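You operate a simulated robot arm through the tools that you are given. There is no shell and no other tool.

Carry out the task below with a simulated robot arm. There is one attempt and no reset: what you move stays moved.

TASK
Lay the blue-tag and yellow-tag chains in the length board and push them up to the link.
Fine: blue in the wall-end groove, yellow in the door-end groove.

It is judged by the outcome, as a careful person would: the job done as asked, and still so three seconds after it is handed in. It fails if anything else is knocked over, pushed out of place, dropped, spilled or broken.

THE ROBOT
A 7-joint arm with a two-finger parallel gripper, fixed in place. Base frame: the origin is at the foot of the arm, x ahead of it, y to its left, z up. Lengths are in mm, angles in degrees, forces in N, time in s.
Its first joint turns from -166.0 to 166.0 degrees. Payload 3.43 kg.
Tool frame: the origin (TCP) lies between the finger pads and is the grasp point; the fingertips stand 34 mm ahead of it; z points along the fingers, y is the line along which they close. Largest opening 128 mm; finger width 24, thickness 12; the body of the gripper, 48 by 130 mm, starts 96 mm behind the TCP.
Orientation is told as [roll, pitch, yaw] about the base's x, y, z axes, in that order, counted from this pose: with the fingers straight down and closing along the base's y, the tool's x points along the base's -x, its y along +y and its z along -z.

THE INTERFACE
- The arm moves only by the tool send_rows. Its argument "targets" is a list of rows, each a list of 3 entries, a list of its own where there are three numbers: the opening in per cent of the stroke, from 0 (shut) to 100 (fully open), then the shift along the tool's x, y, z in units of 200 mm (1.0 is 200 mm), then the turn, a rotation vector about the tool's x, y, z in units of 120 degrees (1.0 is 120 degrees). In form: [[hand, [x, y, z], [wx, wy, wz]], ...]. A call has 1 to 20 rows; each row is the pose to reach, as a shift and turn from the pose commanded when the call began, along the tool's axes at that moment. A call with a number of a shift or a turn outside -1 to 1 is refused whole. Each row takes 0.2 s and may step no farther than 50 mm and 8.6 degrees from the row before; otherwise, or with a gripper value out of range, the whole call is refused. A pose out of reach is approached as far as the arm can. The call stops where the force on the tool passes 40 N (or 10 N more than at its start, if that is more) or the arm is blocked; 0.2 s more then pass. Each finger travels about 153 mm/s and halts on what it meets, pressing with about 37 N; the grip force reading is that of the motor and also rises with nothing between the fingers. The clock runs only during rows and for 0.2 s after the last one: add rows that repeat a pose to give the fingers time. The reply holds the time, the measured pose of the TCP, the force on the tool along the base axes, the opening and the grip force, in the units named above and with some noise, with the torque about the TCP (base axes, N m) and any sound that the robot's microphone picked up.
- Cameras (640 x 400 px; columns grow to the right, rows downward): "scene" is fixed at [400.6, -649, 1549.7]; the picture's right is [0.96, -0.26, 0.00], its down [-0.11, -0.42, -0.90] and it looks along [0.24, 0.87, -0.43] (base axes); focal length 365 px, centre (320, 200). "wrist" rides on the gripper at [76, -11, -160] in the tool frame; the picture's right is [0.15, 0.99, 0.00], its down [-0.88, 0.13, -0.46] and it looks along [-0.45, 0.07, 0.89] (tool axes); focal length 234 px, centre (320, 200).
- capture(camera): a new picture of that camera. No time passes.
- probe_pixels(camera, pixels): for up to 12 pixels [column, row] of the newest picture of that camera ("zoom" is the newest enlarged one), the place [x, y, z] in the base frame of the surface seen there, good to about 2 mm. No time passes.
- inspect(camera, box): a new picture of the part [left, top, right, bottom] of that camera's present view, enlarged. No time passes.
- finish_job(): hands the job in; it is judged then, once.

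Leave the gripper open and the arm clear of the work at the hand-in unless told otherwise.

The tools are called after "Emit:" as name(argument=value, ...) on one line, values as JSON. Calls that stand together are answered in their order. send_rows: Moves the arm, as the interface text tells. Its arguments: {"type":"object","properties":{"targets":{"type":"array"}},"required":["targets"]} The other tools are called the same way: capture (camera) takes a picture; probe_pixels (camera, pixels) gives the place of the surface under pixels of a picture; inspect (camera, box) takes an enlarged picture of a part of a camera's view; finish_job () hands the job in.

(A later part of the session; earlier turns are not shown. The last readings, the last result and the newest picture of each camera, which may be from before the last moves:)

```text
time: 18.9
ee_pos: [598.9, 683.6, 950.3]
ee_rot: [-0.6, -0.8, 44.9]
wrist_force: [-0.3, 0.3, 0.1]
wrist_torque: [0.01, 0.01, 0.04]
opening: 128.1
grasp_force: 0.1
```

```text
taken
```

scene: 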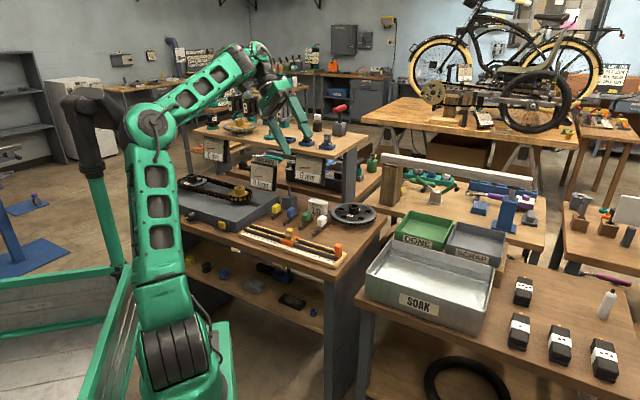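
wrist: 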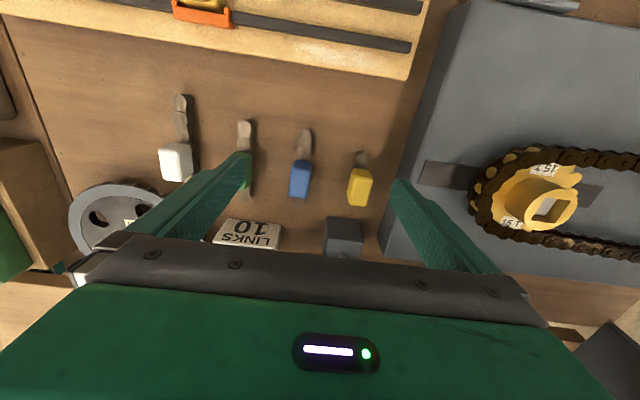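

Emit:
inspect(camera="wrist", box=[260, 110, 400, 220])

Emit:
probe_pixels(camera="wrist", pixels=[[305, 131], [303, 140], [300, 150], [293, 166], [310, 166], [301, 168], [296, 193], [361, 157], [352, 178], [370, 180], [362, 175], [358, 195]])

Emit:
inspect(camera="scene", box=[268, 194, 308, 224])

```text
3.64 times, centred on (330, 165) of wrist
```

zoom: 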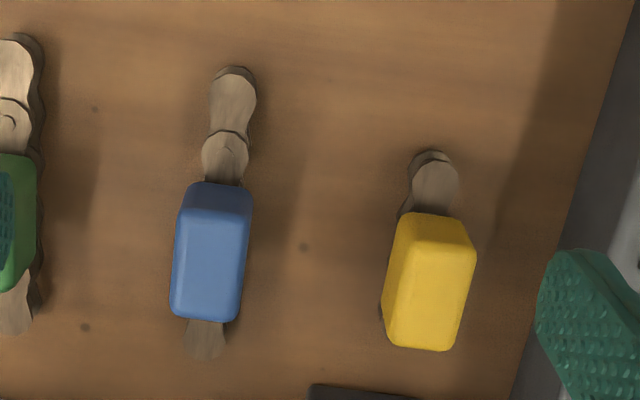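

```text
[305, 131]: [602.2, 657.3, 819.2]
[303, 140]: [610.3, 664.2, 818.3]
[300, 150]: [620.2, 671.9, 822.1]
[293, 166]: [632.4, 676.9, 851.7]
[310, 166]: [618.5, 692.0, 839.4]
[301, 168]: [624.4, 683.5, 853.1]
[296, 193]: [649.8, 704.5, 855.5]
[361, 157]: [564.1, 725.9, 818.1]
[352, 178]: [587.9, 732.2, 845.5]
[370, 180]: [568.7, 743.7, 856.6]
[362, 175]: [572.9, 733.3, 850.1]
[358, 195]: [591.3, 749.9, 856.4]
```

```text
13.33 times, centred on (288, 209) of scene
```

zoom: 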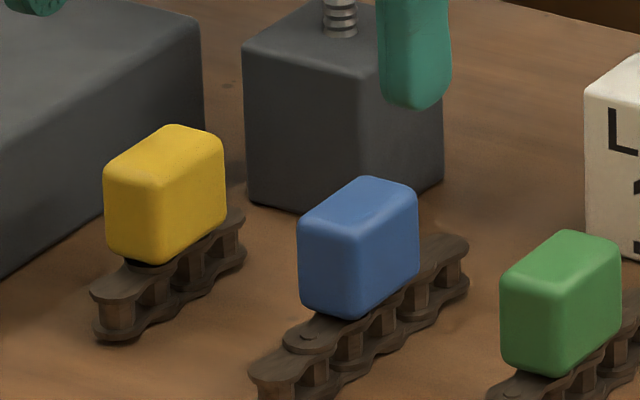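

I'll probe the tag edges on the zoomed wrist view to get the tag centres and headings.

Emit:
inspect(camera="wrist", box=[280, 150, 390, 220])

Emit:
probe_pixels(camera="zoom", pixels=[[62, 120], [155, 130], [48, 260], [140, 270], [60, 200], [145, 210], [100, 160], [100, 250], [85, 310], [125, 310], [105, 70], [110, 50]])

Emit:
probe_pixels(camera="zoom", pixels=[[430, 160], [520, 170], [405, 290], [500, 300], [420, 220], [510, 230], [470, 180], [460, 270], [425, 50], [485, 50], [455, 70], [400, 250]])

```text
5.71 times, centred on (335, 185) of wrist
```

zoom: 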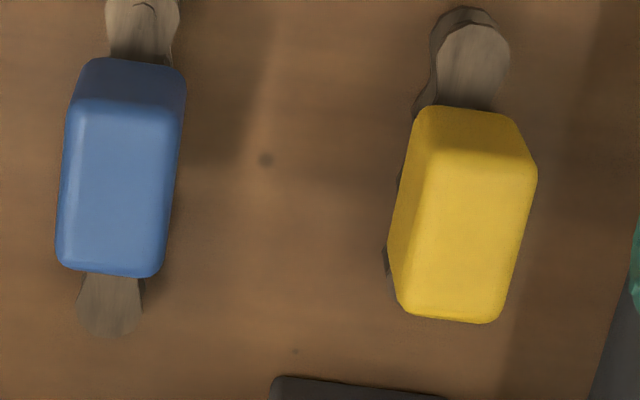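

```text
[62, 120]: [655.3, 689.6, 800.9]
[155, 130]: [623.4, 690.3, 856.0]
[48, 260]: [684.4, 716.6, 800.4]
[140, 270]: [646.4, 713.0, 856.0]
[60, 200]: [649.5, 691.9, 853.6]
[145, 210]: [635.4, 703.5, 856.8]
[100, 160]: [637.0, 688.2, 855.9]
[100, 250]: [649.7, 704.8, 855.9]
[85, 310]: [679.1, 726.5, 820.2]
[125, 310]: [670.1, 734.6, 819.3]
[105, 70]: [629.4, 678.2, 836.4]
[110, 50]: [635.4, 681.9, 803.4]
```

```text
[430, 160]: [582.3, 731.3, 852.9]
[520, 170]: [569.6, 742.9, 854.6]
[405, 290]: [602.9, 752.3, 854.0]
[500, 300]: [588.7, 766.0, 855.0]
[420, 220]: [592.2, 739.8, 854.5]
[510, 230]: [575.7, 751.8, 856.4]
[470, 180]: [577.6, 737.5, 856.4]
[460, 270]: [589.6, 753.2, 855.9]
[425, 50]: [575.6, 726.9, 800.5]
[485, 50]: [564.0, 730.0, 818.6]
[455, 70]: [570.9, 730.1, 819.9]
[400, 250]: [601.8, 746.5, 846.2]
```

Measured:
- **Blue:** tag centre s≈-39, t≈944, chain about 111 mm long.
- **Yellow:** tag centre s≈-115, t≈943, chain about 73 mm long.
- **Tags:** about 20 mm wide across s and 40 mm along t, with tops at z 856.

Now I need the exact groove width and centre line, so I'll move the camera over the middle of the board.

Emit:
send_rows(targets=[[100, [0.12, -0.15, 0], [-0.004, -0.005, 0]], [100, [0.24, -0.31, 0], [-0.006, -0.006, 0]], [100, [0.36, -0.46, 0], [-0.006, -0.006, 0]], [100, [0.48, -0.6, 0], [-0.006, -0.006, 0]], [100, [0.48, -0.6, 0], [-0.006, -0.006, 0]]])

Emit:
capture(camera="wrist")

```text
time: 20.1
ee_pos: [613.4, 530.5, 950.3]
ee_rot: [0.2, -1.6, 44.9]
wrist_force: [-0.3, 0.4, 0.9]
wrist_torque: [0.01, 0.02, 0.04]
opening: 128.2
grasp_force: 0.1
```

```text
taken
```

wrist: 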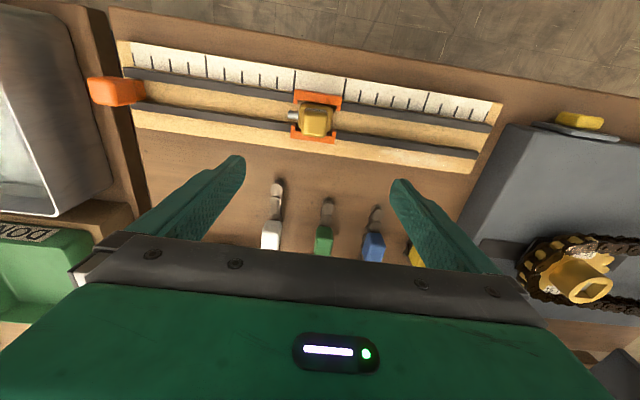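

Emit:
inspect(camera="wrist", box=[260, 70, 370, 160])

Emit:
probe_pixels(camera="zoom", pixels=[[560, 205], [560, 215], [560, 225], [560, 235], [560, 245], [560, 330], [560, 345], [560, 355], [560, 365], [560, 375], [560, 385], [560, 395]])

Emit:
probe_pixels(camera="zoom", pixels=[[80, 110], [80, 120], [80, 130], [80, 140], [80, 150], [80, 160], [80, 240], [80, 250], [80, 260], [80, 270], [80, 280], [80, 290]])

```text
4.44 times, centred on (315, 115) of wrist
```

zoom: 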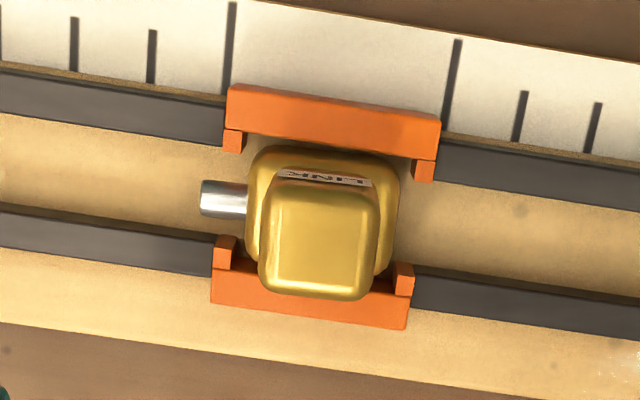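

```text
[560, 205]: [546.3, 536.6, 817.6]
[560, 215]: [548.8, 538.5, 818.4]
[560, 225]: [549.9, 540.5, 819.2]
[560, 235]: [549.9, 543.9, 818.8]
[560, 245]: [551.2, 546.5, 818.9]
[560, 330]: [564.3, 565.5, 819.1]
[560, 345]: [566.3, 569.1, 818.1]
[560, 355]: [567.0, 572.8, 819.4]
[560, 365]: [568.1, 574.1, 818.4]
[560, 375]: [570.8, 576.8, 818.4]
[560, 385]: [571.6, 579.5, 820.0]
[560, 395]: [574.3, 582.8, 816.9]
```

```text
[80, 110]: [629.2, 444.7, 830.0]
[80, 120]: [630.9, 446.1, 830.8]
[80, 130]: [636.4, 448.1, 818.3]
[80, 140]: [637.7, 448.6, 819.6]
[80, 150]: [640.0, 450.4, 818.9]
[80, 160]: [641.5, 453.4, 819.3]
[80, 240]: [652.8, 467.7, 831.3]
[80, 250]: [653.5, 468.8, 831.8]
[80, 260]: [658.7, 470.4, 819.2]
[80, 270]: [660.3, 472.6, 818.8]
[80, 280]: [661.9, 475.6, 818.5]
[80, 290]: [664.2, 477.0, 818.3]
```

I'll probe more finely across the two rails for both grooves.

Emit:
probe_pixels(camera="zoom", pixels=[[80, 75], [80, 85], [80, 95], [80, 123], [80, 126], [80, 205], [80, 212], [80, 218], [80, 222], [80, 226], [80, 232], [80, 256]])

Emit:
probe_pixels(camera="zoom", pixels=[[540, 155], [540, 165], [540, 190], [540, 195], [540, 200], [540, 205], [540, 270], [540, 278], [540, 284], [540, 290], [540, 300], [540, 320]])

Emit:
probe_pixels(camera="zoom", pixels=[[233, 135], [233, 148], [233, 152], [420, 165], [420, 178], [420, 183], [225, 240], [225, 245], [403, 266], [403, 272], [390, 200], [245, 190]])

```text
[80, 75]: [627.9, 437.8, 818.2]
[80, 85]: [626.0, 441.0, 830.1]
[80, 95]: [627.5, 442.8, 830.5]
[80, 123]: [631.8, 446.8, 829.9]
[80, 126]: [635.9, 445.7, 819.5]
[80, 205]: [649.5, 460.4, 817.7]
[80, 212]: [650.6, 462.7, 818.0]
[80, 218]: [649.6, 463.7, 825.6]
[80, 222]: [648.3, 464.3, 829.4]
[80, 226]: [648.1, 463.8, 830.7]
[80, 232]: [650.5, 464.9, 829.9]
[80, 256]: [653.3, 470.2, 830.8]
```

```text
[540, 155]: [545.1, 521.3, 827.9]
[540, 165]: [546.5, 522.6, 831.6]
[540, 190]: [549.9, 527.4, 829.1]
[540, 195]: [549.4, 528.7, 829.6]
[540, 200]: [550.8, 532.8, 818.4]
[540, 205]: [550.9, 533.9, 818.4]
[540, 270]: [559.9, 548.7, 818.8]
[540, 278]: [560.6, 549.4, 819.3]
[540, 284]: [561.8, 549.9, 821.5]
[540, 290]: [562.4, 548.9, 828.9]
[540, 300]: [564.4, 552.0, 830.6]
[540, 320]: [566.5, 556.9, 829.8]
```

```text
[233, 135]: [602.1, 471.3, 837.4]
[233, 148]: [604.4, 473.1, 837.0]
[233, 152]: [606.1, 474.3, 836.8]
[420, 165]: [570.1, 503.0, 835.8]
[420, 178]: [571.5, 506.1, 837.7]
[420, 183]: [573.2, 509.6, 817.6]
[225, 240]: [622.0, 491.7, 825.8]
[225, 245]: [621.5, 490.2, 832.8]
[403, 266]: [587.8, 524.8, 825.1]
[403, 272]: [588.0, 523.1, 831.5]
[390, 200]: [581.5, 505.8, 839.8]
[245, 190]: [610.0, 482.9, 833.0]
```

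Groove inner walls are at t≈762.5 and 786.5 (24 mm wide, centre 774.5), and rail tops are at z 830. The chain is about 18-19 mm wide, so there's about 2.5 mm of clearance each side. The plan is to grip each tag across its 20 mm width, lift, turn 90°, lower into the groove, then push gently. First I move over blue with the fingers 45% open, staying at z 950.

Emit:
send_rows(targets=[[45, [-0.13, 0.1, 0], [0.001, 0.005, 0]], [45, [-0.27, 0.195, 0], [0.0017, 0.01, 0]], [45, [-0.4, 0.29, 0], [0.0017, 0.0133, 0]], [45, [-0.54, 0.39, 0], [0.0017, 0.0133, 0]], [45, [-0.6755, 0.488, 0], [0.0017, 0.0133, 0]], [45, [-0.6755, 0.488, 0], [0.0017, 0.0133, 0]], [45, [-0.6755, 0.488, 0], [0.0017, 0.0133, 0]]])

Emit:
capture(camera="wrist")

Emit:
capture(camera="scene")

```text
time: 21.7
ee_pos: [634.6, 680.9, 949.8]
ee_rot: [-0.1, 0.2, 44.9]
wrist_force: [-0.8, 0.1, -0.5]
wrist_torque: [0.0, 0.02, 0.01]
opening: 57.5
grasp_force: 0.1
out of reach, approached as far as the arm can: row 5, 6, 7
```

```text
taken
```

wrist: 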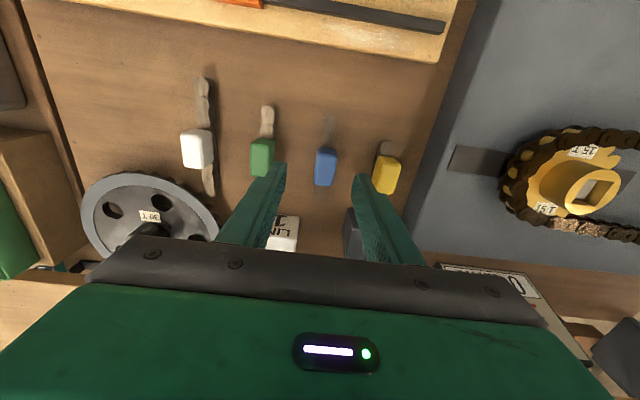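

```text
taken
```

scene: 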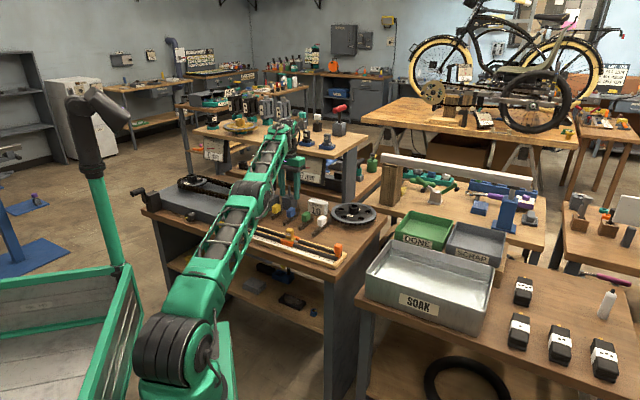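

At z 950 the reach clips slightly (now s=-33, t=930). Reach should grow lower down, so I'll go down to z 900, where the fingertips are still above the tags at z 866, and check.

Emit:
send_rows(targets=[[45, [0, 0, 0.12], [0, 0, 0]], [45, [0, 0, 0.25], [0, 0, 0]], [45, [0, 0, 0.25], [0, 0, 0]]])

Emit:
capture(camera="wrist")

```text
time: 22.5
ee_pos: [634.5, 677.2, 900.2]
ee_rot: [0.0, 0.0, 44.8]
wrist_force: [-0.9, 0.0, -0.3]
wrist_torque: [0.02, -0.05, 0.02]
opening: 57.8
grasp_force: 0.1
```

```text
taken
```

wrist: 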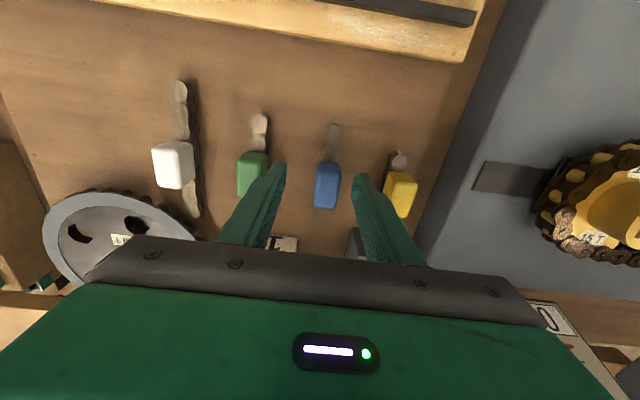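

Now at s=-30, t=927.5, with no reach warning. I'll re-measure the blue tag from this closer view.

Emit:
inspect(camera="wrist", box=[290, 110, 430, 230])

Emit:
probe_pixels(camera="wrist", pixels=[[317, 175], [339, 175], [315, 190], [338, 190], [314, 203], [336, 205], [317, 165], [340, 165], [326, 163], [325, 206], [335, 126], [334, 140]])

Emit:
probe_pixels(camera="wrist", pixels=[[318, 180], [320, 180], [322, 180], [334, 180], [336, 180], [338, 180], [328, 196], [328, 200], [328, 204], [328, 172], [328, 168], [328, 185]])

```text
3.33 times, centred on (360, 170) of wrist
```

zoom: 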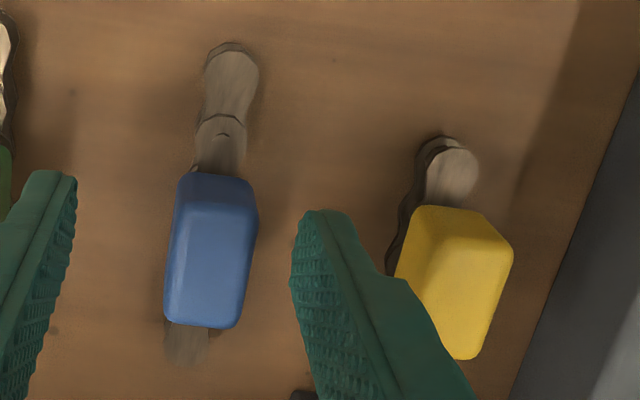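

```text
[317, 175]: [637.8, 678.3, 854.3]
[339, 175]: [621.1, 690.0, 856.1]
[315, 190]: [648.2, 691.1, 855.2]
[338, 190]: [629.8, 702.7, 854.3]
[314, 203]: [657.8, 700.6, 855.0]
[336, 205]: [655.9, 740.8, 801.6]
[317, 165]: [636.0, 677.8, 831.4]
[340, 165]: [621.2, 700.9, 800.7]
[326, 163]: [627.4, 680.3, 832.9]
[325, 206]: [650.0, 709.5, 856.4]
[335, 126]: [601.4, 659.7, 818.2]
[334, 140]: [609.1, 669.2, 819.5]
```

```text
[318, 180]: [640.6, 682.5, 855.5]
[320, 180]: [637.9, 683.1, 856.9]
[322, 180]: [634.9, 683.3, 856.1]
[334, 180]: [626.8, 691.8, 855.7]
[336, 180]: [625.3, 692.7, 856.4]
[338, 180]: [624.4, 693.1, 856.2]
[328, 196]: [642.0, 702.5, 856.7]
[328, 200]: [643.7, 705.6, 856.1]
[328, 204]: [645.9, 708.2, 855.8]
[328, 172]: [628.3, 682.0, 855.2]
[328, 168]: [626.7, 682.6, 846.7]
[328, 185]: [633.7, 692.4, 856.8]
```

Blue tag centre is s≈-40, t≈943.5. I'll shift there at z≈895 and check the pose.

Emit:
send_rows(targets=[[45, [-0.04, 0.025, 0.015], [0, 0, 0]], [45, [-0.08, 0.049, 0.025], [0, 0, 0]], [45, [-0.08, 0.049, 0.025], [0, 0, 0]]])

```text
time: 23.3
ee_pos: [638.2, 693.2, 893.3]
ee_rot: [0.0, 0.2, 44.9]
wrist_force: [-0.4, 0.0, -0.9]
wrist_torque: [-0.01, -0.01, -0.01]
opening: 57.8
grasp_force: 0.0
out of reach, approached as far as the arm can: row 2, 3
```

At s=-39, t=941.4, which is close enough. I'll descend to z 860 with the fingers straddling the blue tag.

Emit:
send_rows(targets=[[45, [0, 0, 0.06], [0, 0, 0]], [45, [-0.005, 0.003, 0.12], [0, 0, 0]], [45, [-0.01, 0.005, 0.167], [0, 0, 0]], [45, [-0.01, 0.005, 0.167], [0, 0, 0]]])

Emit:
capture(camera="wrist")

Emit:
inspect(camera="scene", box=[260, 180, 340, 240])

```text
time: 24.3
ee_pos: [638.8, 694.8, 859.5]
ee_rot: [0.0, 0.2, 44.9]
wrist_force: [0.7, -1.1, 0.1]
wrist_torque: [0.0, 0.01, 0.0]
opening: 57.7
grasp_force: 0.1
```

```text
taken
```

wrist: 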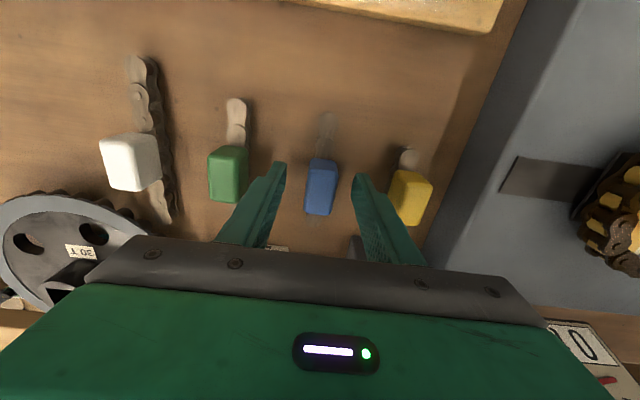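

```text
6.67 times, centred on (300, 210) of scene
```

zoom: 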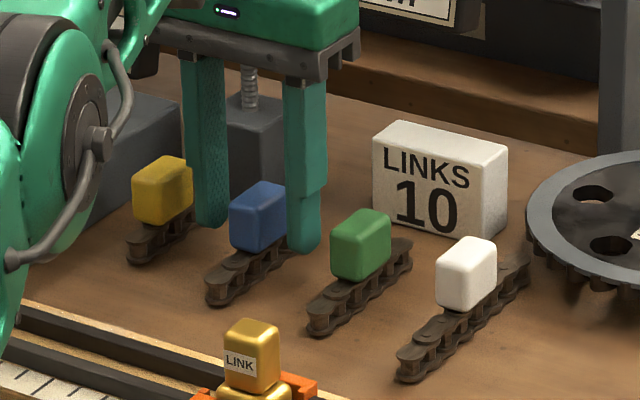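

The fingers straddle the blue tag cleanly. Closing.

Emit:
send_rows(targets=[[0, [0, 0, 0], [0, 0, 0]], [0, [0, 0, 0], [0, 0, 0]], [0, [0, 0, 0], [0, 0, 0]]])

Emit:
inspect(camera="scene", box=[260, 180, 340, 240])

```text
time: 25.1
ee_pos: [638.8, 694.5, 859.6]
ee_rot: [-0.1, 0.1, 45.0]
wrist_force: [-0.3, 0.2, 0.6]
wrist_torque: [0.02, -0.03, 0.01]
opening: 23.0
grasp_force: 37.2
```

```text
6.67 times, centred on (300, 210) of scene
```

zoom: 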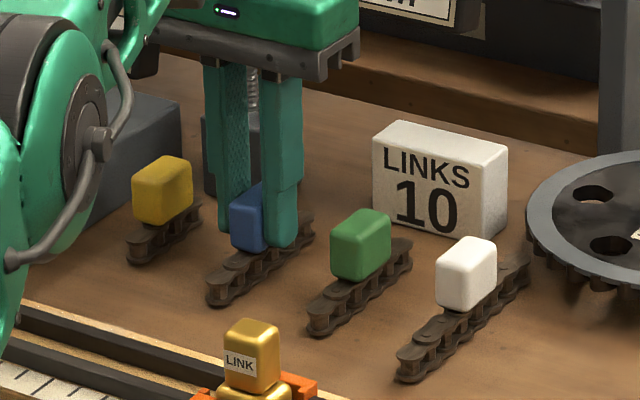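

Gripped at 23 mm with 37 N. I'll lift straight up, then draw back over the board to t≈774.5 at z≈945.

Emit:
send_rows(targets=[[0, [0, 0, -0.08], [0, 0, 0]], [0, [0, 0, -0.18], [0, 0, 0]], [0, [0.1, 0, -0.29], [0, 0, 0]], [0, [0.25, 0, -0.38], [0, 0, 0]], [0, [0.42, 0, -0.425], [0, 0, 0]], [0, [0.6, 0, -0.425], [0, 0, 0]], [0, [0.75, 0, -0.425], [0, 0, 0]], [0, [0.8425, 0, -0.425], [0, 0, 0]], [0, [0.8425, 0, -0.425], [0, 0, 0]]])

Emit:
capture(camera="wrist")

Emit:
inspect(camera="scene", box=[200, 160, 340, 260])

```text
time: 27.1
ee_pos: [518.6, 573.4, 943.9]
ee_rot: [0.0, 0.1, 44.9]
wrist_force: [0.3, -0.1, -0.2]
wrist_torque: [-0.06, 0.02, 0.06]
opening: 23.3
grasp_force: 36.7
```

```text
taken
```

wrist: 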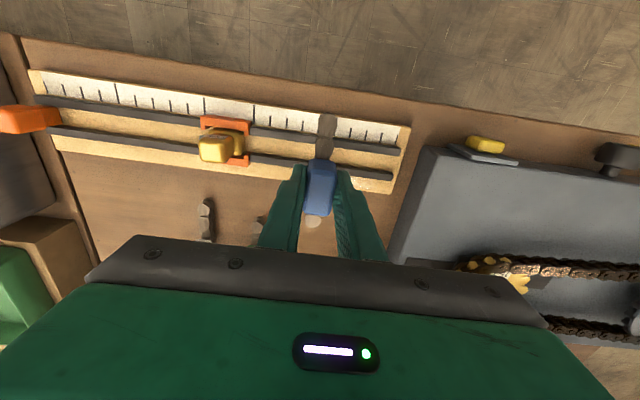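

```text
4.00 times, centred on (270, 210) of scene
```

zoom: 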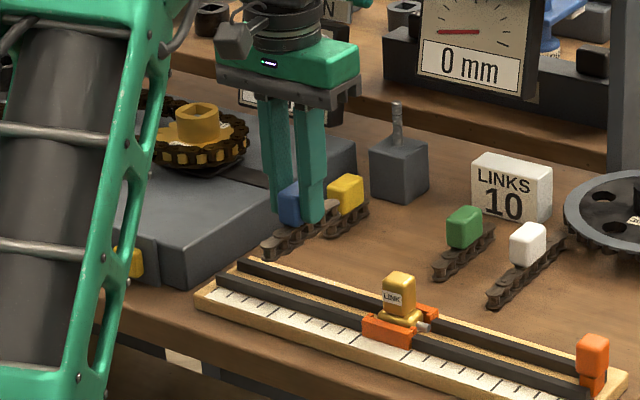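

The chain hangs level. Now I rotate 90° about the tool axis (yaw 45 → -45) so the chain lies along the groove.

Emit:
send_rows(targets=[[0, [0, 0, 0], [0, 0, 0.068]], [0, [0, 0, 0], [0, 0, 0.136]], [0, [0, 0, 0], [0, 0, 0.204]], [0, [0, 0, 0], [0, 0, 0.272]], [0, [0, 0, 0], [0, 0, 0.34]], [0, [0, 0, 0], [0, 0, 0.408]], [0, [0, 0, 0], [0, 0, 0.476]], [0, [0, 0, 0], [0, 0, 0.544]], [0, [0, 0, 0], [0, 0, 0.612]], [0, [0, 0, 0], [0, 0, 0.68]], [0, [0, 0, 0], [0, 0, 0.75]], [0, [0, 0, 0], [0, 0, 0.75]]])

Emit:
capture(camera="wrist")

Emit:
inspect(camera="scene", box=[200, 160, 340, 260])

```text
time: 29.7
ee_pos: [518.2, 573.2, 943.7]
ee_rot: [0.0, 0.0, -45.1]
wrist_force: [0.4, -0.7, 0.2]
wrist_torque: [0.01, 0.01, 0.0]
opening: 23.1
grasp_force: 36.1
```

```text
taken
```

wrist: 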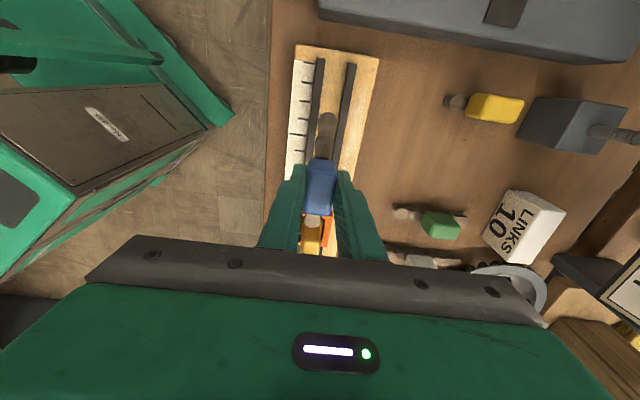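

```text
4.00 times, centred on (270, 210) of scene
```

zoom: 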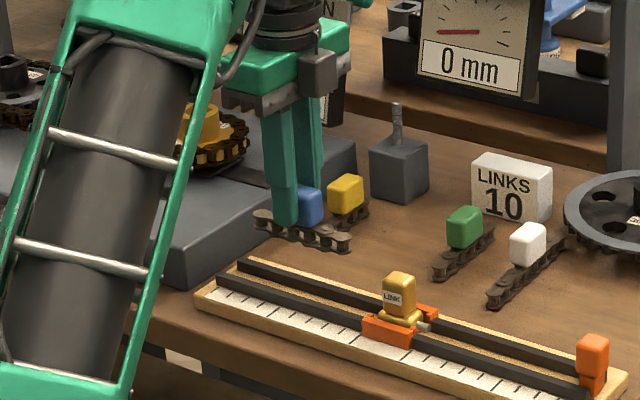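

The chain is now parallel to the groove. I'll check its actual cross position with probes before lowering.

Emit:
inspect(camera="wrist", box=[270, 40, 390, 220])

Emit:
probe_pixels(camera="wrist", pixels=[[319, 120], [326, 120], [334, 120], [318, 140], [325, 140], [333, 140], [326, 115], [312, 180], [332, 180], [322, 195], [310, 220], [320, 218]])

```text
2.22 times, centred on (330, 130) of wrist
```

zoom: 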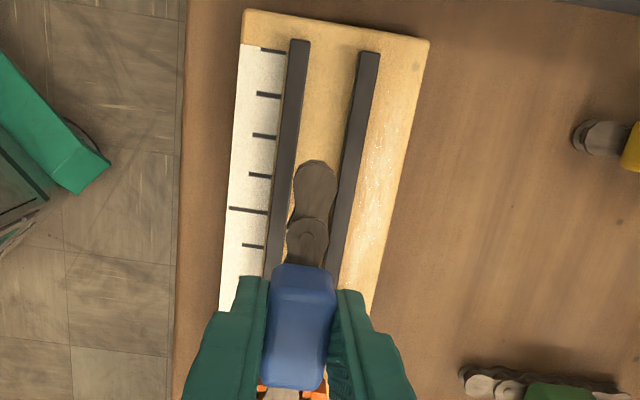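

```text
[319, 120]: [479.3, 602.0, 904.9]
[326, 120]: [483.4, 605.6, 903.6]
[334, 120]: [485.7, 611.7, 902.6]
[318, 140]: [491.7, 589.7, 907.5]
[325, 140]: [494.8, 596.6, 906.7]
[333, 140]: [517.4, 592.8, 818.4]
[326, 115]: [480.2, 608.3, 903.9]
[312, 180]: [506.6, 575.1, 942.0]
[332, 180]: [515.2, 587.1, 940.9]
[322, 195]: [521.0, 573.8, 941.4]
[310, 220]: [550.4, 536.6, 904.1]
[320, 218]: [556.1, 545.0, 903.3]
```

The chain centre is at about t≈771.7 and the groove centre at 774.5, so I shift +2.8 mm and lower to z 895, leaving the chain bottom about 5 mm above the rails. Then I check again.

Emit:
send_rows(targets=[[0, [0, 0.014, 0.08], [0, 0, 0]], [0, [0, 0.014, 0.17], [0, 0, 0]], [0, [0, 0.014, 0.243], [0, 0, 0]], [0, [0, 0.014, 0.243], [0, 0, 0]]])

Emit:
inspect(camera="wrist", box=[270, 40, 390, 220])

Emit:
inspect(camera="scene", box=[230, 195, 330, 265])

```text
time: 30.7
ee_pos: [520.7, 575.8, 896.4]
ee_rot: [-0.1, 0.0, -45.2]
wrist_force: [0.5, 0.4, -0.6]
wrist_torque: [-0.02, -0.01, 0.01]
opening: 23.3
grasp_force: 36.9
```

```text
2.22 times, centred on (330, 130) of wrist
```

zoom: 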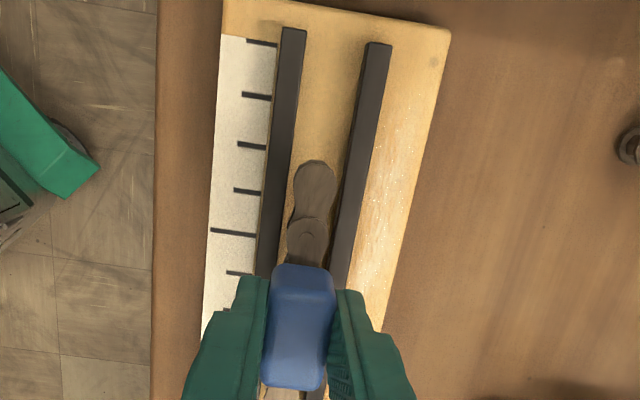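

```text
5.71 times, centred on (280, 230) of scene
```

zoom: 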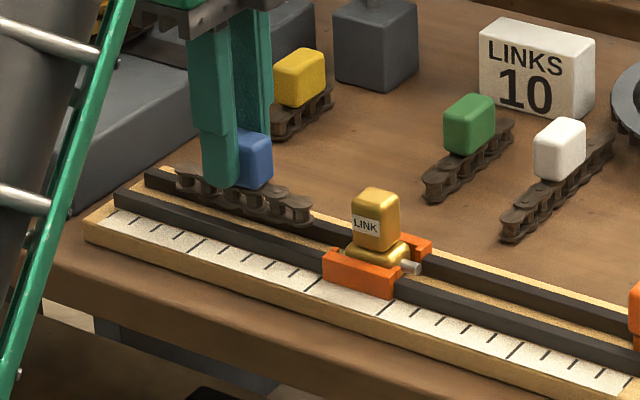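

Centred between the rails. I lower slowly to z≈879, watching the force.

Emit:
send_rows(targets=[[0, [0, 0, 0.02], [0, 0, 0]], [0, [0, 0, 0.035], [0, 0, 0]], [0, [0, 0, 0.05], [0, 0, 0]], [0, [0, 0, 0.065], [0, 0, 0]], [0, [0, 0, 0.078], [0, 0, 0]], [0, [0, 0, 0.084], [0, 0, 0]], [0, [0, 0, 0.084], [0, 0, 0]]])

Emit:
inspect(camera="wrist", box=[270, 40, 390, 220])

Emit:
inspect(camera="scene", box=[230, 195, 330, 265])

```text
time: 32.3
ee_pos: [521.4, 575.6, 879.5]
ee_rot: [-0.1, 0.0, -45.0]
wrist_force: [1.3, 0.3, -0.9]
wrist_torque: [-0.01, 0.02, 0.03]
opening: 23.0
grasp_force: 37.3
```

```text
2.22 times, centred on (330, 130) of wrist
```

zoom: 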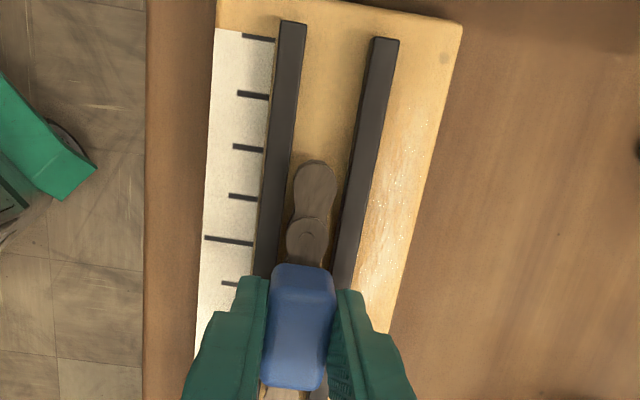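

```text
5.71 times, centred on (280, 230) of scene
```

zoom: 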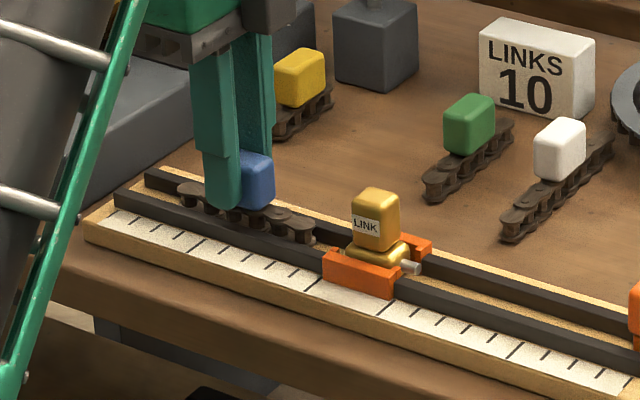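

The chain sits in the wall-end groove. I now slide it toward the link (+s, tool -x), first 20 mm and then finer steps with force checks.

Emit:
send_rows(targets=[[0, [-0.02, 0, 0], [0, 0, 0]], [0, [-0.04, 0, 0], [0, 0, 0]], [0, [-0.06, 0, 0], [0, 0, 0]], [0, [-0.08, 0, 0], [0, 0, 0]], [0, [-0.1, 0, 0], [0, 0, 0]], [0, [-0.1, 0, 0], [0, 0, 0]]])

Emit:
inspect(camera="scene", box=[260, 210, 320, 252])

```text
time: 33.7
ee_pos: [534.0, 561.2, 880.3]
ee_rot: [-0.1, -0.1, -45.0]
wrist_force: [0.6, -0.3, -1.1]
wrist_torque: [0.0, -0.01, -0.02]
opening: 23.7
grasp_force: 37.8
```

```text
9.52 times, centred on (290, 231) of scene
```

zoom: 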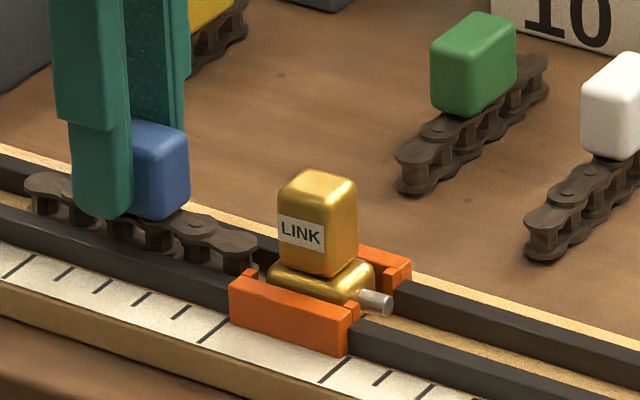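

The chain end is nearing the gate. I'll probe the end of the chain and the near edge of the link.

Emit:
probe_pixels(camera="zoom", pixels=[[255, 247], [245, 240], [225, 240], [275, 270], [280, 262], [272, 280], [255, 258], [70, 185], [30, 178], [370, 298], [388, 305], [150, 135]])

Emit:
send_rows(targets=[[0, [-0.01, 0, 0], [0, 0, 0]], [0, [-0.02, 0, 0], [0, 0, 0]], [0, [-0.03, 0, 0], [0, 0, 0]], [0, [-0.03, 0, 0], [0, 0, 0]]])

Emit:
inspect(camera="scene", box=[260, 210, 320, 252])

```text
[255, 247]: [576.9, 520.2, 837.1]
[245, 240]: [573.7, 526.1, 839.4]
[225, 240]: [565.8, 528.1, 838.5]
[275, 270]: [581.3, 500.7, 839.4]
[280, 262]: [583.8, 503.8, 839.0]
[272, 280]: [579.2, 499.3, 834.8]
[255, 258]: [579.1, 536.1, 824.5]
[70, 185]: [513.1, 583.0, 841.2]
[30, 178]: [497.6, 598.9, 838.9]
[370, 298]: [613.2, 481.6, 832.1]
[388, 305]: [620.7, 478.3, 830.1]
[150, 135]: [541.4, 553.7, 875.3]
```

```text
time: 34.7
ee_pos: [538.0, 556.9, 880.0]
ee_rot: [-0.2, 0.1, -45.1]
wrist_force: [-0.2, 0.4, -1.2]
wrist_torque: [0.0, -0.01, 0.0]
opening: 23.4
grasp_force: 37.0
```

```text
9.52 times, centred on (290, 231) of scene
```

zoom: 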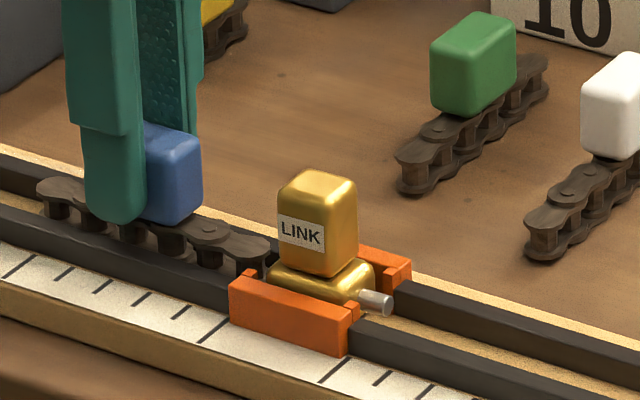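

The chain end is at s≈42 and the link's near face at s≈55, so about 13 mm remain. I advance 8 mm more in 2 mm rows.

Emit:
send_rows(targets=[[0, [-0.01, 0, 0], [0, 0, 0]], [0, [-0.02, 0, 0], [0, 0, 0]], [0, [-0.03, 0, 0], [0, 0, 0]], [0, [-0.04, 0, 0], [0, 0, 0]], [0, [-0.04, 0, 0], [0, 0, 0]]])

Emit:
inspect(camera="scene", box=[260, 210, 320, 252])

```text
time: 35.9
ee_pos: [542.5, 550.0, 880.1]
ee_rot: [0.0, -0.1, -45.0]
wrist_force: [-2.0, 2.5, -1.5]
wrist_torque: [0.14, 0.15, 0.03]
opening: 23.3
grasp_force: 37.3
```

```text
9.52 times, centred on (290, 231) of scene
```

zoom: 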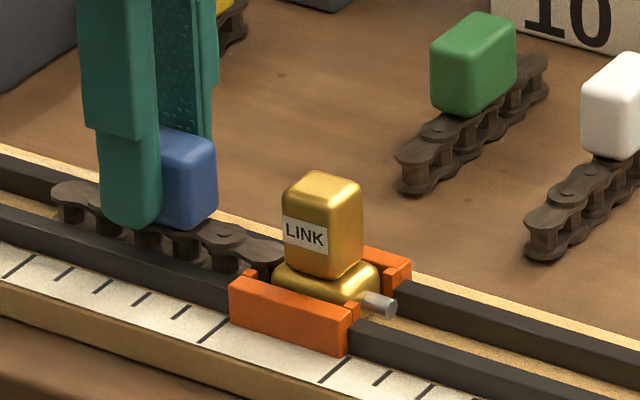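

Contact: about 3 N pushing back, and the link shifted slightly in its pocket (about 1-2 mm), so the chain is up against it. Next I set the chain fully down (about 1 mm) before letting go.

Emit:
send_rows(targets=[[0, [0, 0, 0.004], [0, 0, 0]], [0, [0, 0, 0.008], [0, 0, 0]], [0, [0, 0, 0.008], [0, 0, 0]]])

```text
time: 36.7
ee_pos: [542.9, 550.1, 877.0]
ee_rot: [-0.1, 0.0, -45.0]
wrist_force: [-4.7, 3.7, 0.4]
wrist_torque: [0.09, 0.1, 0.01]
opening: 23.0
grasp_force: 37.0
```

Fz changed by about +2 N, so the chain is resting on the groove floor. I open the fingers to 40% without moving.

Emit:
send_rows(targets=[[25, [0, 0, 0], [0, 0, 0]], [40, [0, 0, 0], [0, 0, 0]], [40, [0, 0, 0], [0, 0, 0]]])

Emit:
inspect(camera="scene", box=[260, 210, 320, 252])

Emit:
capture(camera="wrist")

```text
time: 37.5
ee_pos: [543.8, 551.0, 878.5]
ee_rot: [-0.1, 0.0, -45.1]
wrist_force: [0.8, 0.0, -0.4]
wrist_torque: [0.02, -0.04, -0.02]
opening: 51.0
grasp_force: 0.1
```

```text
9.52 times, centred on (290, 231) of scene
```

zoom: 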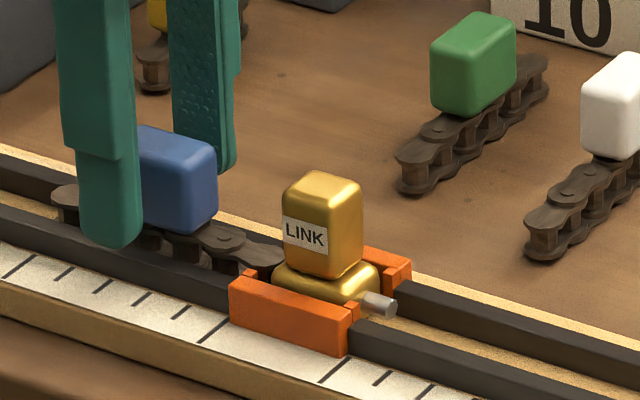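

```text
taken
```

wrist: 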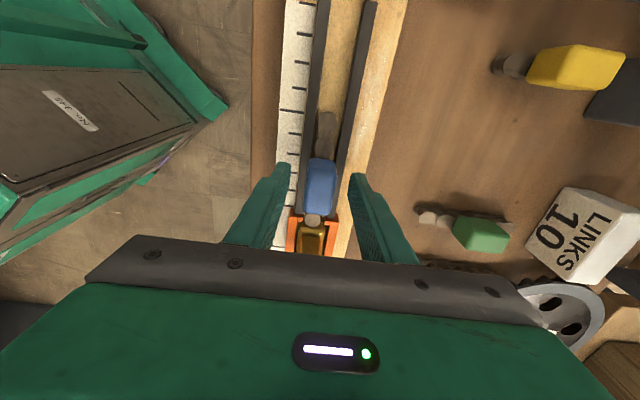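

Blue stands in place. I lift straight up 70 mm, then turn back to yaw 45° while heading toward yellow.

Emit:
send_rows(targets=[[40, [0, 0, -0.1], [0, 0, 0]], [40, [0, 0, -0.22], [0, 0, 0]], [40, [0, 0, -0.35], [0, 0, 0]], [40, [0, 0, -0.4], [0, 0, -0.068]], [40, [0, 0, -0.4], [0, 0, -0.136]], [40, [0, 0, -0.4], [0, 0, -0.204]], [40, [0, 0, -0.4], [0, 0, -0.272]], [40, [0, 0, -0.4], [0, 0, -0.34]], [40, [0, 0, -0.4], [0, 0, -0.408]], [40, [0, 0, -0.4], [0, 0, -0.476]], [40, [0, 0, -0.4], [0, 0, -0.544]], [40, [0, 0, -0.4], [0, 0, -0.612]], [40, [0, 0, -0.4], [0, 0, -0.68]], [40, [0, 0, -0.4], [0, 0, -0.75]], [40, [0, 0, -0.4], [0, 0, -0.75]]])

Emit:
inspect(camera="scene", box=[230, 195, 330, 265])

Emit:
capture(camera="wrist")

```text
time: 40.7
ee_pos: [543.4, 551.1, 958.2]
ee_rot: [0.0, 0.1, 45.0]
wrist_force: [-0.3, 0.6, -0.1]
wrist_torque: [0.01, -0.01, -0.03]
opening: 51.5
grasp_force: 0.0
```

```text
5.71 times, centred on (280, 230) of scene
```

zoom: 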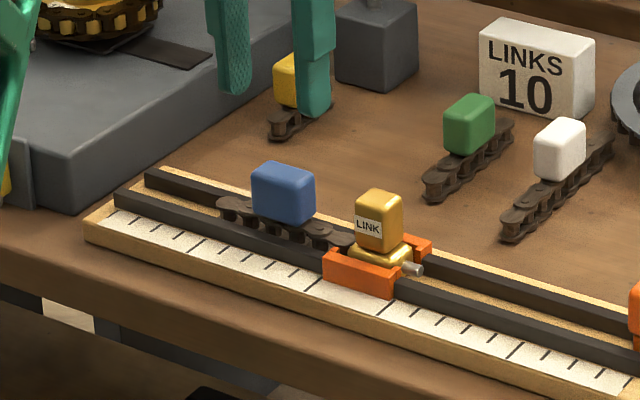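

```text
taken
```

wrist: 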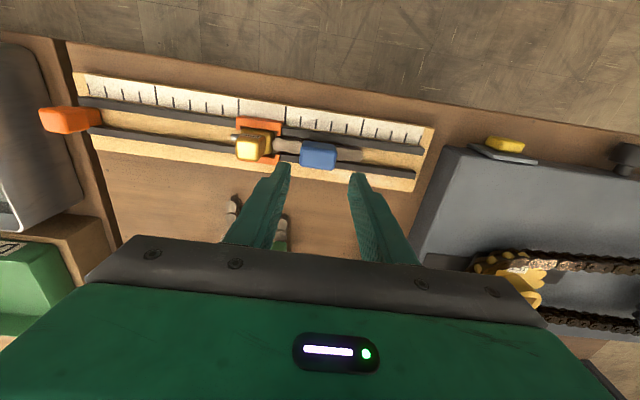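

Blue is well seated against the link. Now I move over yellow (s≈-115, t≈925), staying high, then down to z≈905.

Emit:
send_rows(targets=[[40, [-0.15, 0.11, 0], [0, 0, 0]], [40, [-0.3, 0.22, 0], [0, 0, 0]], [40, [-0.45, 0.33, 0], [0, 0, 0]], [40, [-0.6, 0.44, 0], [0, 0, 0]], [40, [-0.7, 0.548, 0.1], [0, 0, 0]], [40, [-0.755, 0.548, 0.265], [0, 0, 0]], [40, [-0.755, 0.548, 0.265], [0, 0, 0]]])

Emit:
capture(camera="wrist")

Emit:
inspect(camera="wrist", box=[270, 120, 390, 220])

```text
time: 42.3
ee_pos: [570.0, 721.4, 900.6]
ee_rot: [-0.1, 0.1, 44.8]
wrist_force: [0.4, -0.3, -0.3]
wrist_torque: [-0.02, -0.01, 0.05]
opening: 51.1
grasp_force: 0.0
out of reach, approached as far as the arm can: row 5, 6, 7
```

```text
taken
```

wrist: 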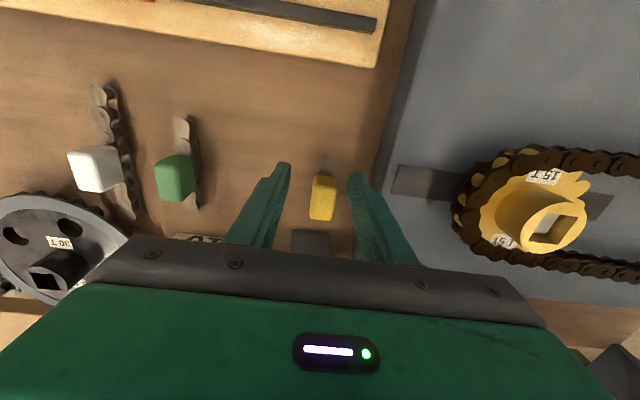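

```text
4.00 times, centred on (330, 170) of wrist
```

zoom: 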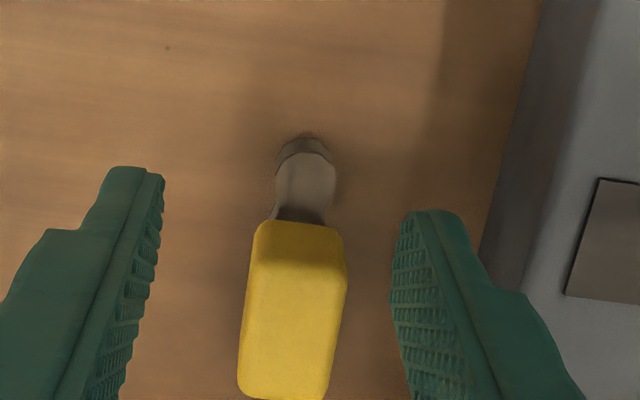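

Emit:
probe_pixels(camera="zoom", pixels=[[258, 270], [345, 275], [248, 340], [335, 345], [295, 265], [295, 390], [300, 150], [320, 180], [500, 200], [510, 250], [540, 150], [300, 230]])

Emit:
probe_pixels(camera="wrist", pixels=[[312, 205], [332, 208], [322, 218], [311, 216], [331, 219], [390, 190], [400, 150], [385, 170], [380, 190], [310, 240], [320, 200], [322, 186]])

```text
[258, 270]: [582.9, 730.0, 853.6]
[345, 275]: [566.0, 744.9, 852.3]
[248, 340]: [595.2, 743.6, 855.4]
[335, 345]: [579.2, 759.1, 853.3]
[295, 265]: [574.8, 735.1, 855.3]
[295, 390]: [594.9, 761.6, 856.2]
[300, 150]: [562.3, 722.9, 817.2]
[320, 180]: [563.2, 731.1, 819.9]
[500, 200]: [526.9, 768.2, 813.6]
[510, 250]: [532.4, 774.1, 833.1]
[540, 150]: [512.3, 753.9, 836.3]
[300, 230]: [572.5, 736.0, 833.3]
```

```text
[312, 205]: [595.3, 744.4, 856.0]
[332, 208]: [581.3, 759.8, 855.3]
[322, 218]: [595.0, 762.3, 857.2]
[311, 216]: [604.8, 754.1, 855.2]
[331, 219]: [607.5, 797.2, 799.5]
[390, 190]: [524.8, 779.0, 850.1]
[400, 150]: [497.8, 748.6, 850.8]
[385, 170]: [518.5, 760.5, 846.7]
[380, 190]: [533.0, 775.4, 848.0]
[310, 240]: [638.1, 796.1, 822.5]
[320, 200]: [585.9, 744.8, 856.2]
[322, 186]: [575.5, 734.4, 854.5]
```

Yellow tag centre is s≈-115.7, t≈943.5. The grey base's wall is at s≈-171, so the left finger needs to stay inside that. I'll narrow to 36% and shift over the tag just above its top.

Emit:
send_rows(targets=[[36, [-0.075, 0.02, 0.02], [0, 0, 0]], [36, [-0.1515, 0.043, 0.038], [0, 0, 0]], [36, [-0.1515, 0.043, 0.038], [0, 0, 0]]])

```text
time: 43.1
ee_pos: [573.1, 724.8, 893.3]
ee_rot: [0.0, 0.2, 44.9]
wrist_force: [0.0, 0.5, 0.0]
wrist_torque: [0.01, 0.01, -0.01]
opening: 46.0
grasp_force: 0.0
out of reach, approached as far as the arm can: row 1, 2, 3
```

The reach clips at this height (t≈918). Instead I'll back off to t≈897 in front of the tag and centre on s=-115.7. From there I descend to z≈862 and slide in low, with the fingers passing either side of the tag.

Emit:
send_rows(targets=[[36, [0.05, 0.02, 0], [0, 0, 0]], [36, [0.104, 0.042, 0], [0, 0, 0]], [36, [0.104, 0.042, 0.08], [0, 0, 0]], [36, [0.104, 0.042, 0.157], [0, 0, 0]], [36, [0.104, 0.042, 0.157], [0, 0, 0]]])

Emit:
capture(camera="wrist")

```text
time: 44.3
ee_pos: [550.6, 713.7, 859.9]
ee_rot: [-0.1, 0.1, 44.9]
wrist_force: [0.1, 0.2, 0.3]
wrist_torque: [0.0, -0.01, -0.01]
opening: 46.3
grasp_force: 0.2
```

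```text
taken
```

wrist: 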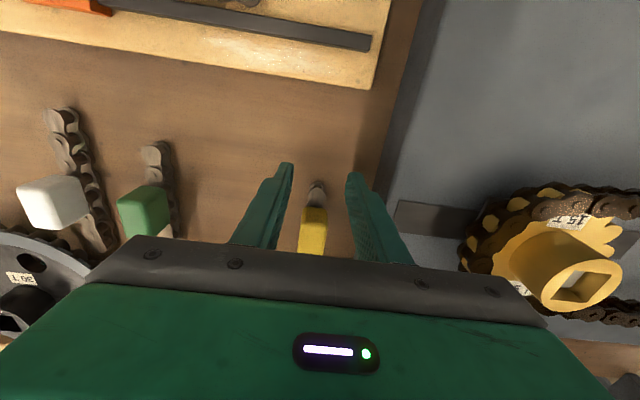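

At s=-115.3, t=894, z 860, with the fingers lined up either side of yellow. I slide in along +t.

Emit:
send_rows(targets=[[36, [-0.06, 0, 0], [0, 0, 0]], [36, [-0.12, 0, 0], [0, 0, 0]], [36, [-0.18, 0, 0], [0, 0, 0]], [36, [-0.247, 0.002, 0], [0, 0, 0]], [36, [-0.247, 0.002, 0], [0, 0, 0]]])

Emit:
capture(camera="wrist")

Emit:
inspect(camera="scene", box=[250, 180, 330, 240])

```text
time: 45.5
ee_pos: [573.7, 729.2, 858.5]
ee_rot: [-0.1, 0.2, 44.9]
wrist_force: [-0.6, 0.3, 1.0]
wrist_torque: [0.01, 0.01, 0.01]
opening: 46.0
grasp_force: 0.0
out of reach, approached as far as the arm can: row 3, 4, 5
```

```text
taken
```

wrist: 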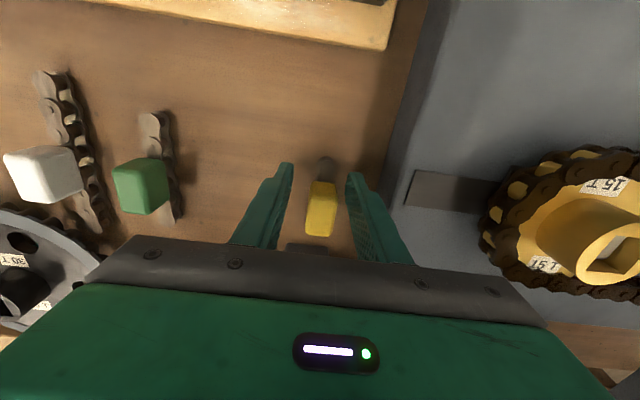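

```text
6.67 times, centred on (290, 210) of scene
```

zoom: 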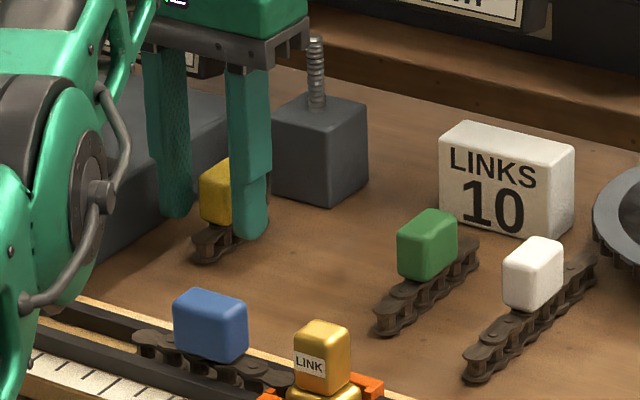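

The reach clipped again at t=921 (r≈928), though blue at r≈944 was reachable. The arm's posture may be the cause, so I'll look at the whole arm.

Emit:
inspect(camera="scene", box=[100, 60, 360, 400])

```text
1.18 times, centred on (230, 230) of scene
```

zoom: 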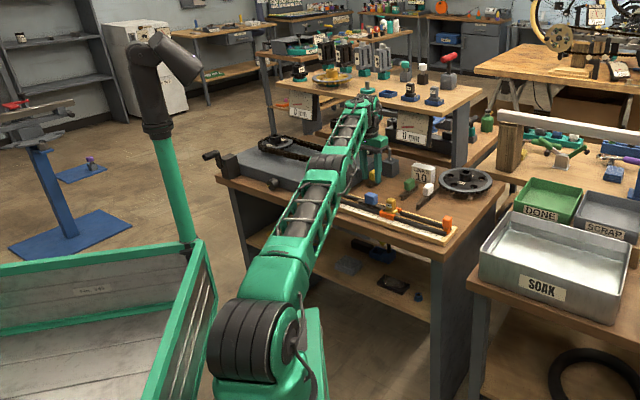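

The arm is nearly straight. I'll nudge outward again in small steps from here to see whether it makes further progress.

Emit:
send_rows(targets=[[36, [-0.03, 0.01, 0], [0, 0, 0]], [36, [-0.06, 0.02, 0], [0, 0, 0]], [36, [-0.09, 0.028, 0], [0, 0, 0]], [36, [-0.11, 0.028, 0], [0, 0, 0]], [36, [-0.11, 0.028, 0], [0, 0, 0]]])

```text
time: 46.7
ee_pos: [575.1, 729.0, 856.4]
ee_rot: [0.0, 0.3, 44.9]
wrist_force: [-0.2, 0.3, -0.4]
wrist_torque: [0.01, -0.02, -0.01]
opening: 46.0
grasp_force: 0.0
out of reach, approached as far as the arm can: row 1, 2, 3, 4, 5
```

It's stuck at r≈928 in this posture. I'll back out along -t to clear the tag, lift, and draw in to a mid-range pose to reset the posture.

Emit:
send_rows(targets=[[36, [0.1, 0, 0], [0, 0, 0]], [36, [0.22, 0, 0], [0, 0, 0]], [36, [0.3, 0, -0.15], [0, 0, 0]], [36, [0.4, 0, -0.35], [0, 0, 0]], [36, [0.55, 0, -0.5], [0, 0, 0]], [36, [0.7, 0, -0.65], [0, 0, 0]], [36, [0.85, 0, -0.8], [0, 0, 0]], [36, [0.98, 0, -0.95], [0, 0, 0]], [36, [0.98, 0, -0.95], [0, 0, 0]]])

Emit:
capture(camera="scene")

```text
time: 48.7
ee_pos: [435.6, 587.6, 1048.3]
ee_rot: [0.0, 0.2, 44.9]
wrist_force: [0.6, 0.0, 0.5]
wrist_torque: [0.0, -0.02, 0.0]
opening: 46.0
grasp_force: 0.1
```

```text
taken
```

scene: 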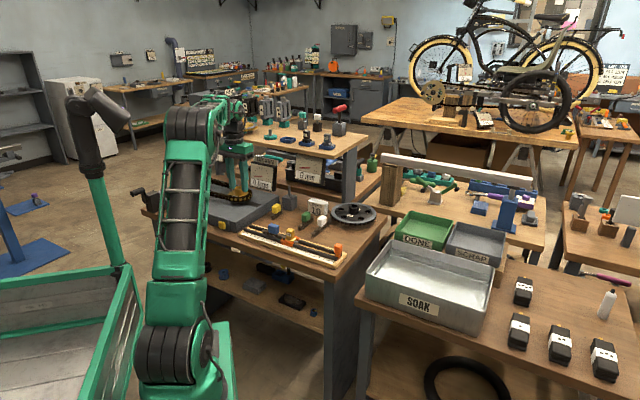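

Posture is now bent again. I extend anew toward yellow, to t≈905 at z≈905, to see whether the reach recovers.

Emit:
send_rows(targets=[[36, [-0.15, 0.01, 0.1], [0, 0, 0]], [36, [-0.3, 0.02, 0.22], [0, 0, 0]], [36, [-0.45, 0.03, 0.35], [0, 0, 0]], [36, [-0.6, 0.04, 0.48], [0, 0, 0]], [36, [-0.75, 0.04, 0.6], [0, 0, 0]], [36, [-0.9, 0.04, 0.72], [0, 0, 0]], [36, [-0.98, 0.04, 0.74], [0, 0, 0]], [36, [-0.98, 0.04, 0.74], [0, 0, 0]]])

```text
time: 50.5
ee_pos: [568.1, 724.6, 900.0]
ee_rot: [-0.1, 0.3, 44.9]
wrist_force: [-0.1, 1.2, -0.7]
wrist_torque: [0.0, -0.03, -0.03]
opening: 46.1
grasp_force: 0.1
out of reach, approached as far as the arm can: row 7, 8
```

r≈921 here versus 942 at blue. The difference may come from tool yaw relative to the arm's azimuth, so I'll test a small yaw change (+6°) while pushing outward at this safe height.

Emit:
send_rows(targets=[[36, [0, 0, 0], [0, 0, -0.05]], [36, [-0.05, 0, 0], [0, 0, -0.05]], [36, [-0.1, 0.01, 0], [0, 0, -0.05]], [36, [-0.1, 0.01, 0], [0, 0, -0.05]]])

```text
time: 51.5
ee_pos: [566.4, 722.2, 899.9]
ee_rot: [0.0, 0.2, 50.9]
wrist_force: [-0.2, 0.4, -0.6]
wrist_torque: [0.0, -0.02, -0.04]
opening: 46.1
grasp_force: 0.0
out of reach, approached as far as the arm can: row 2, 3, 4
```

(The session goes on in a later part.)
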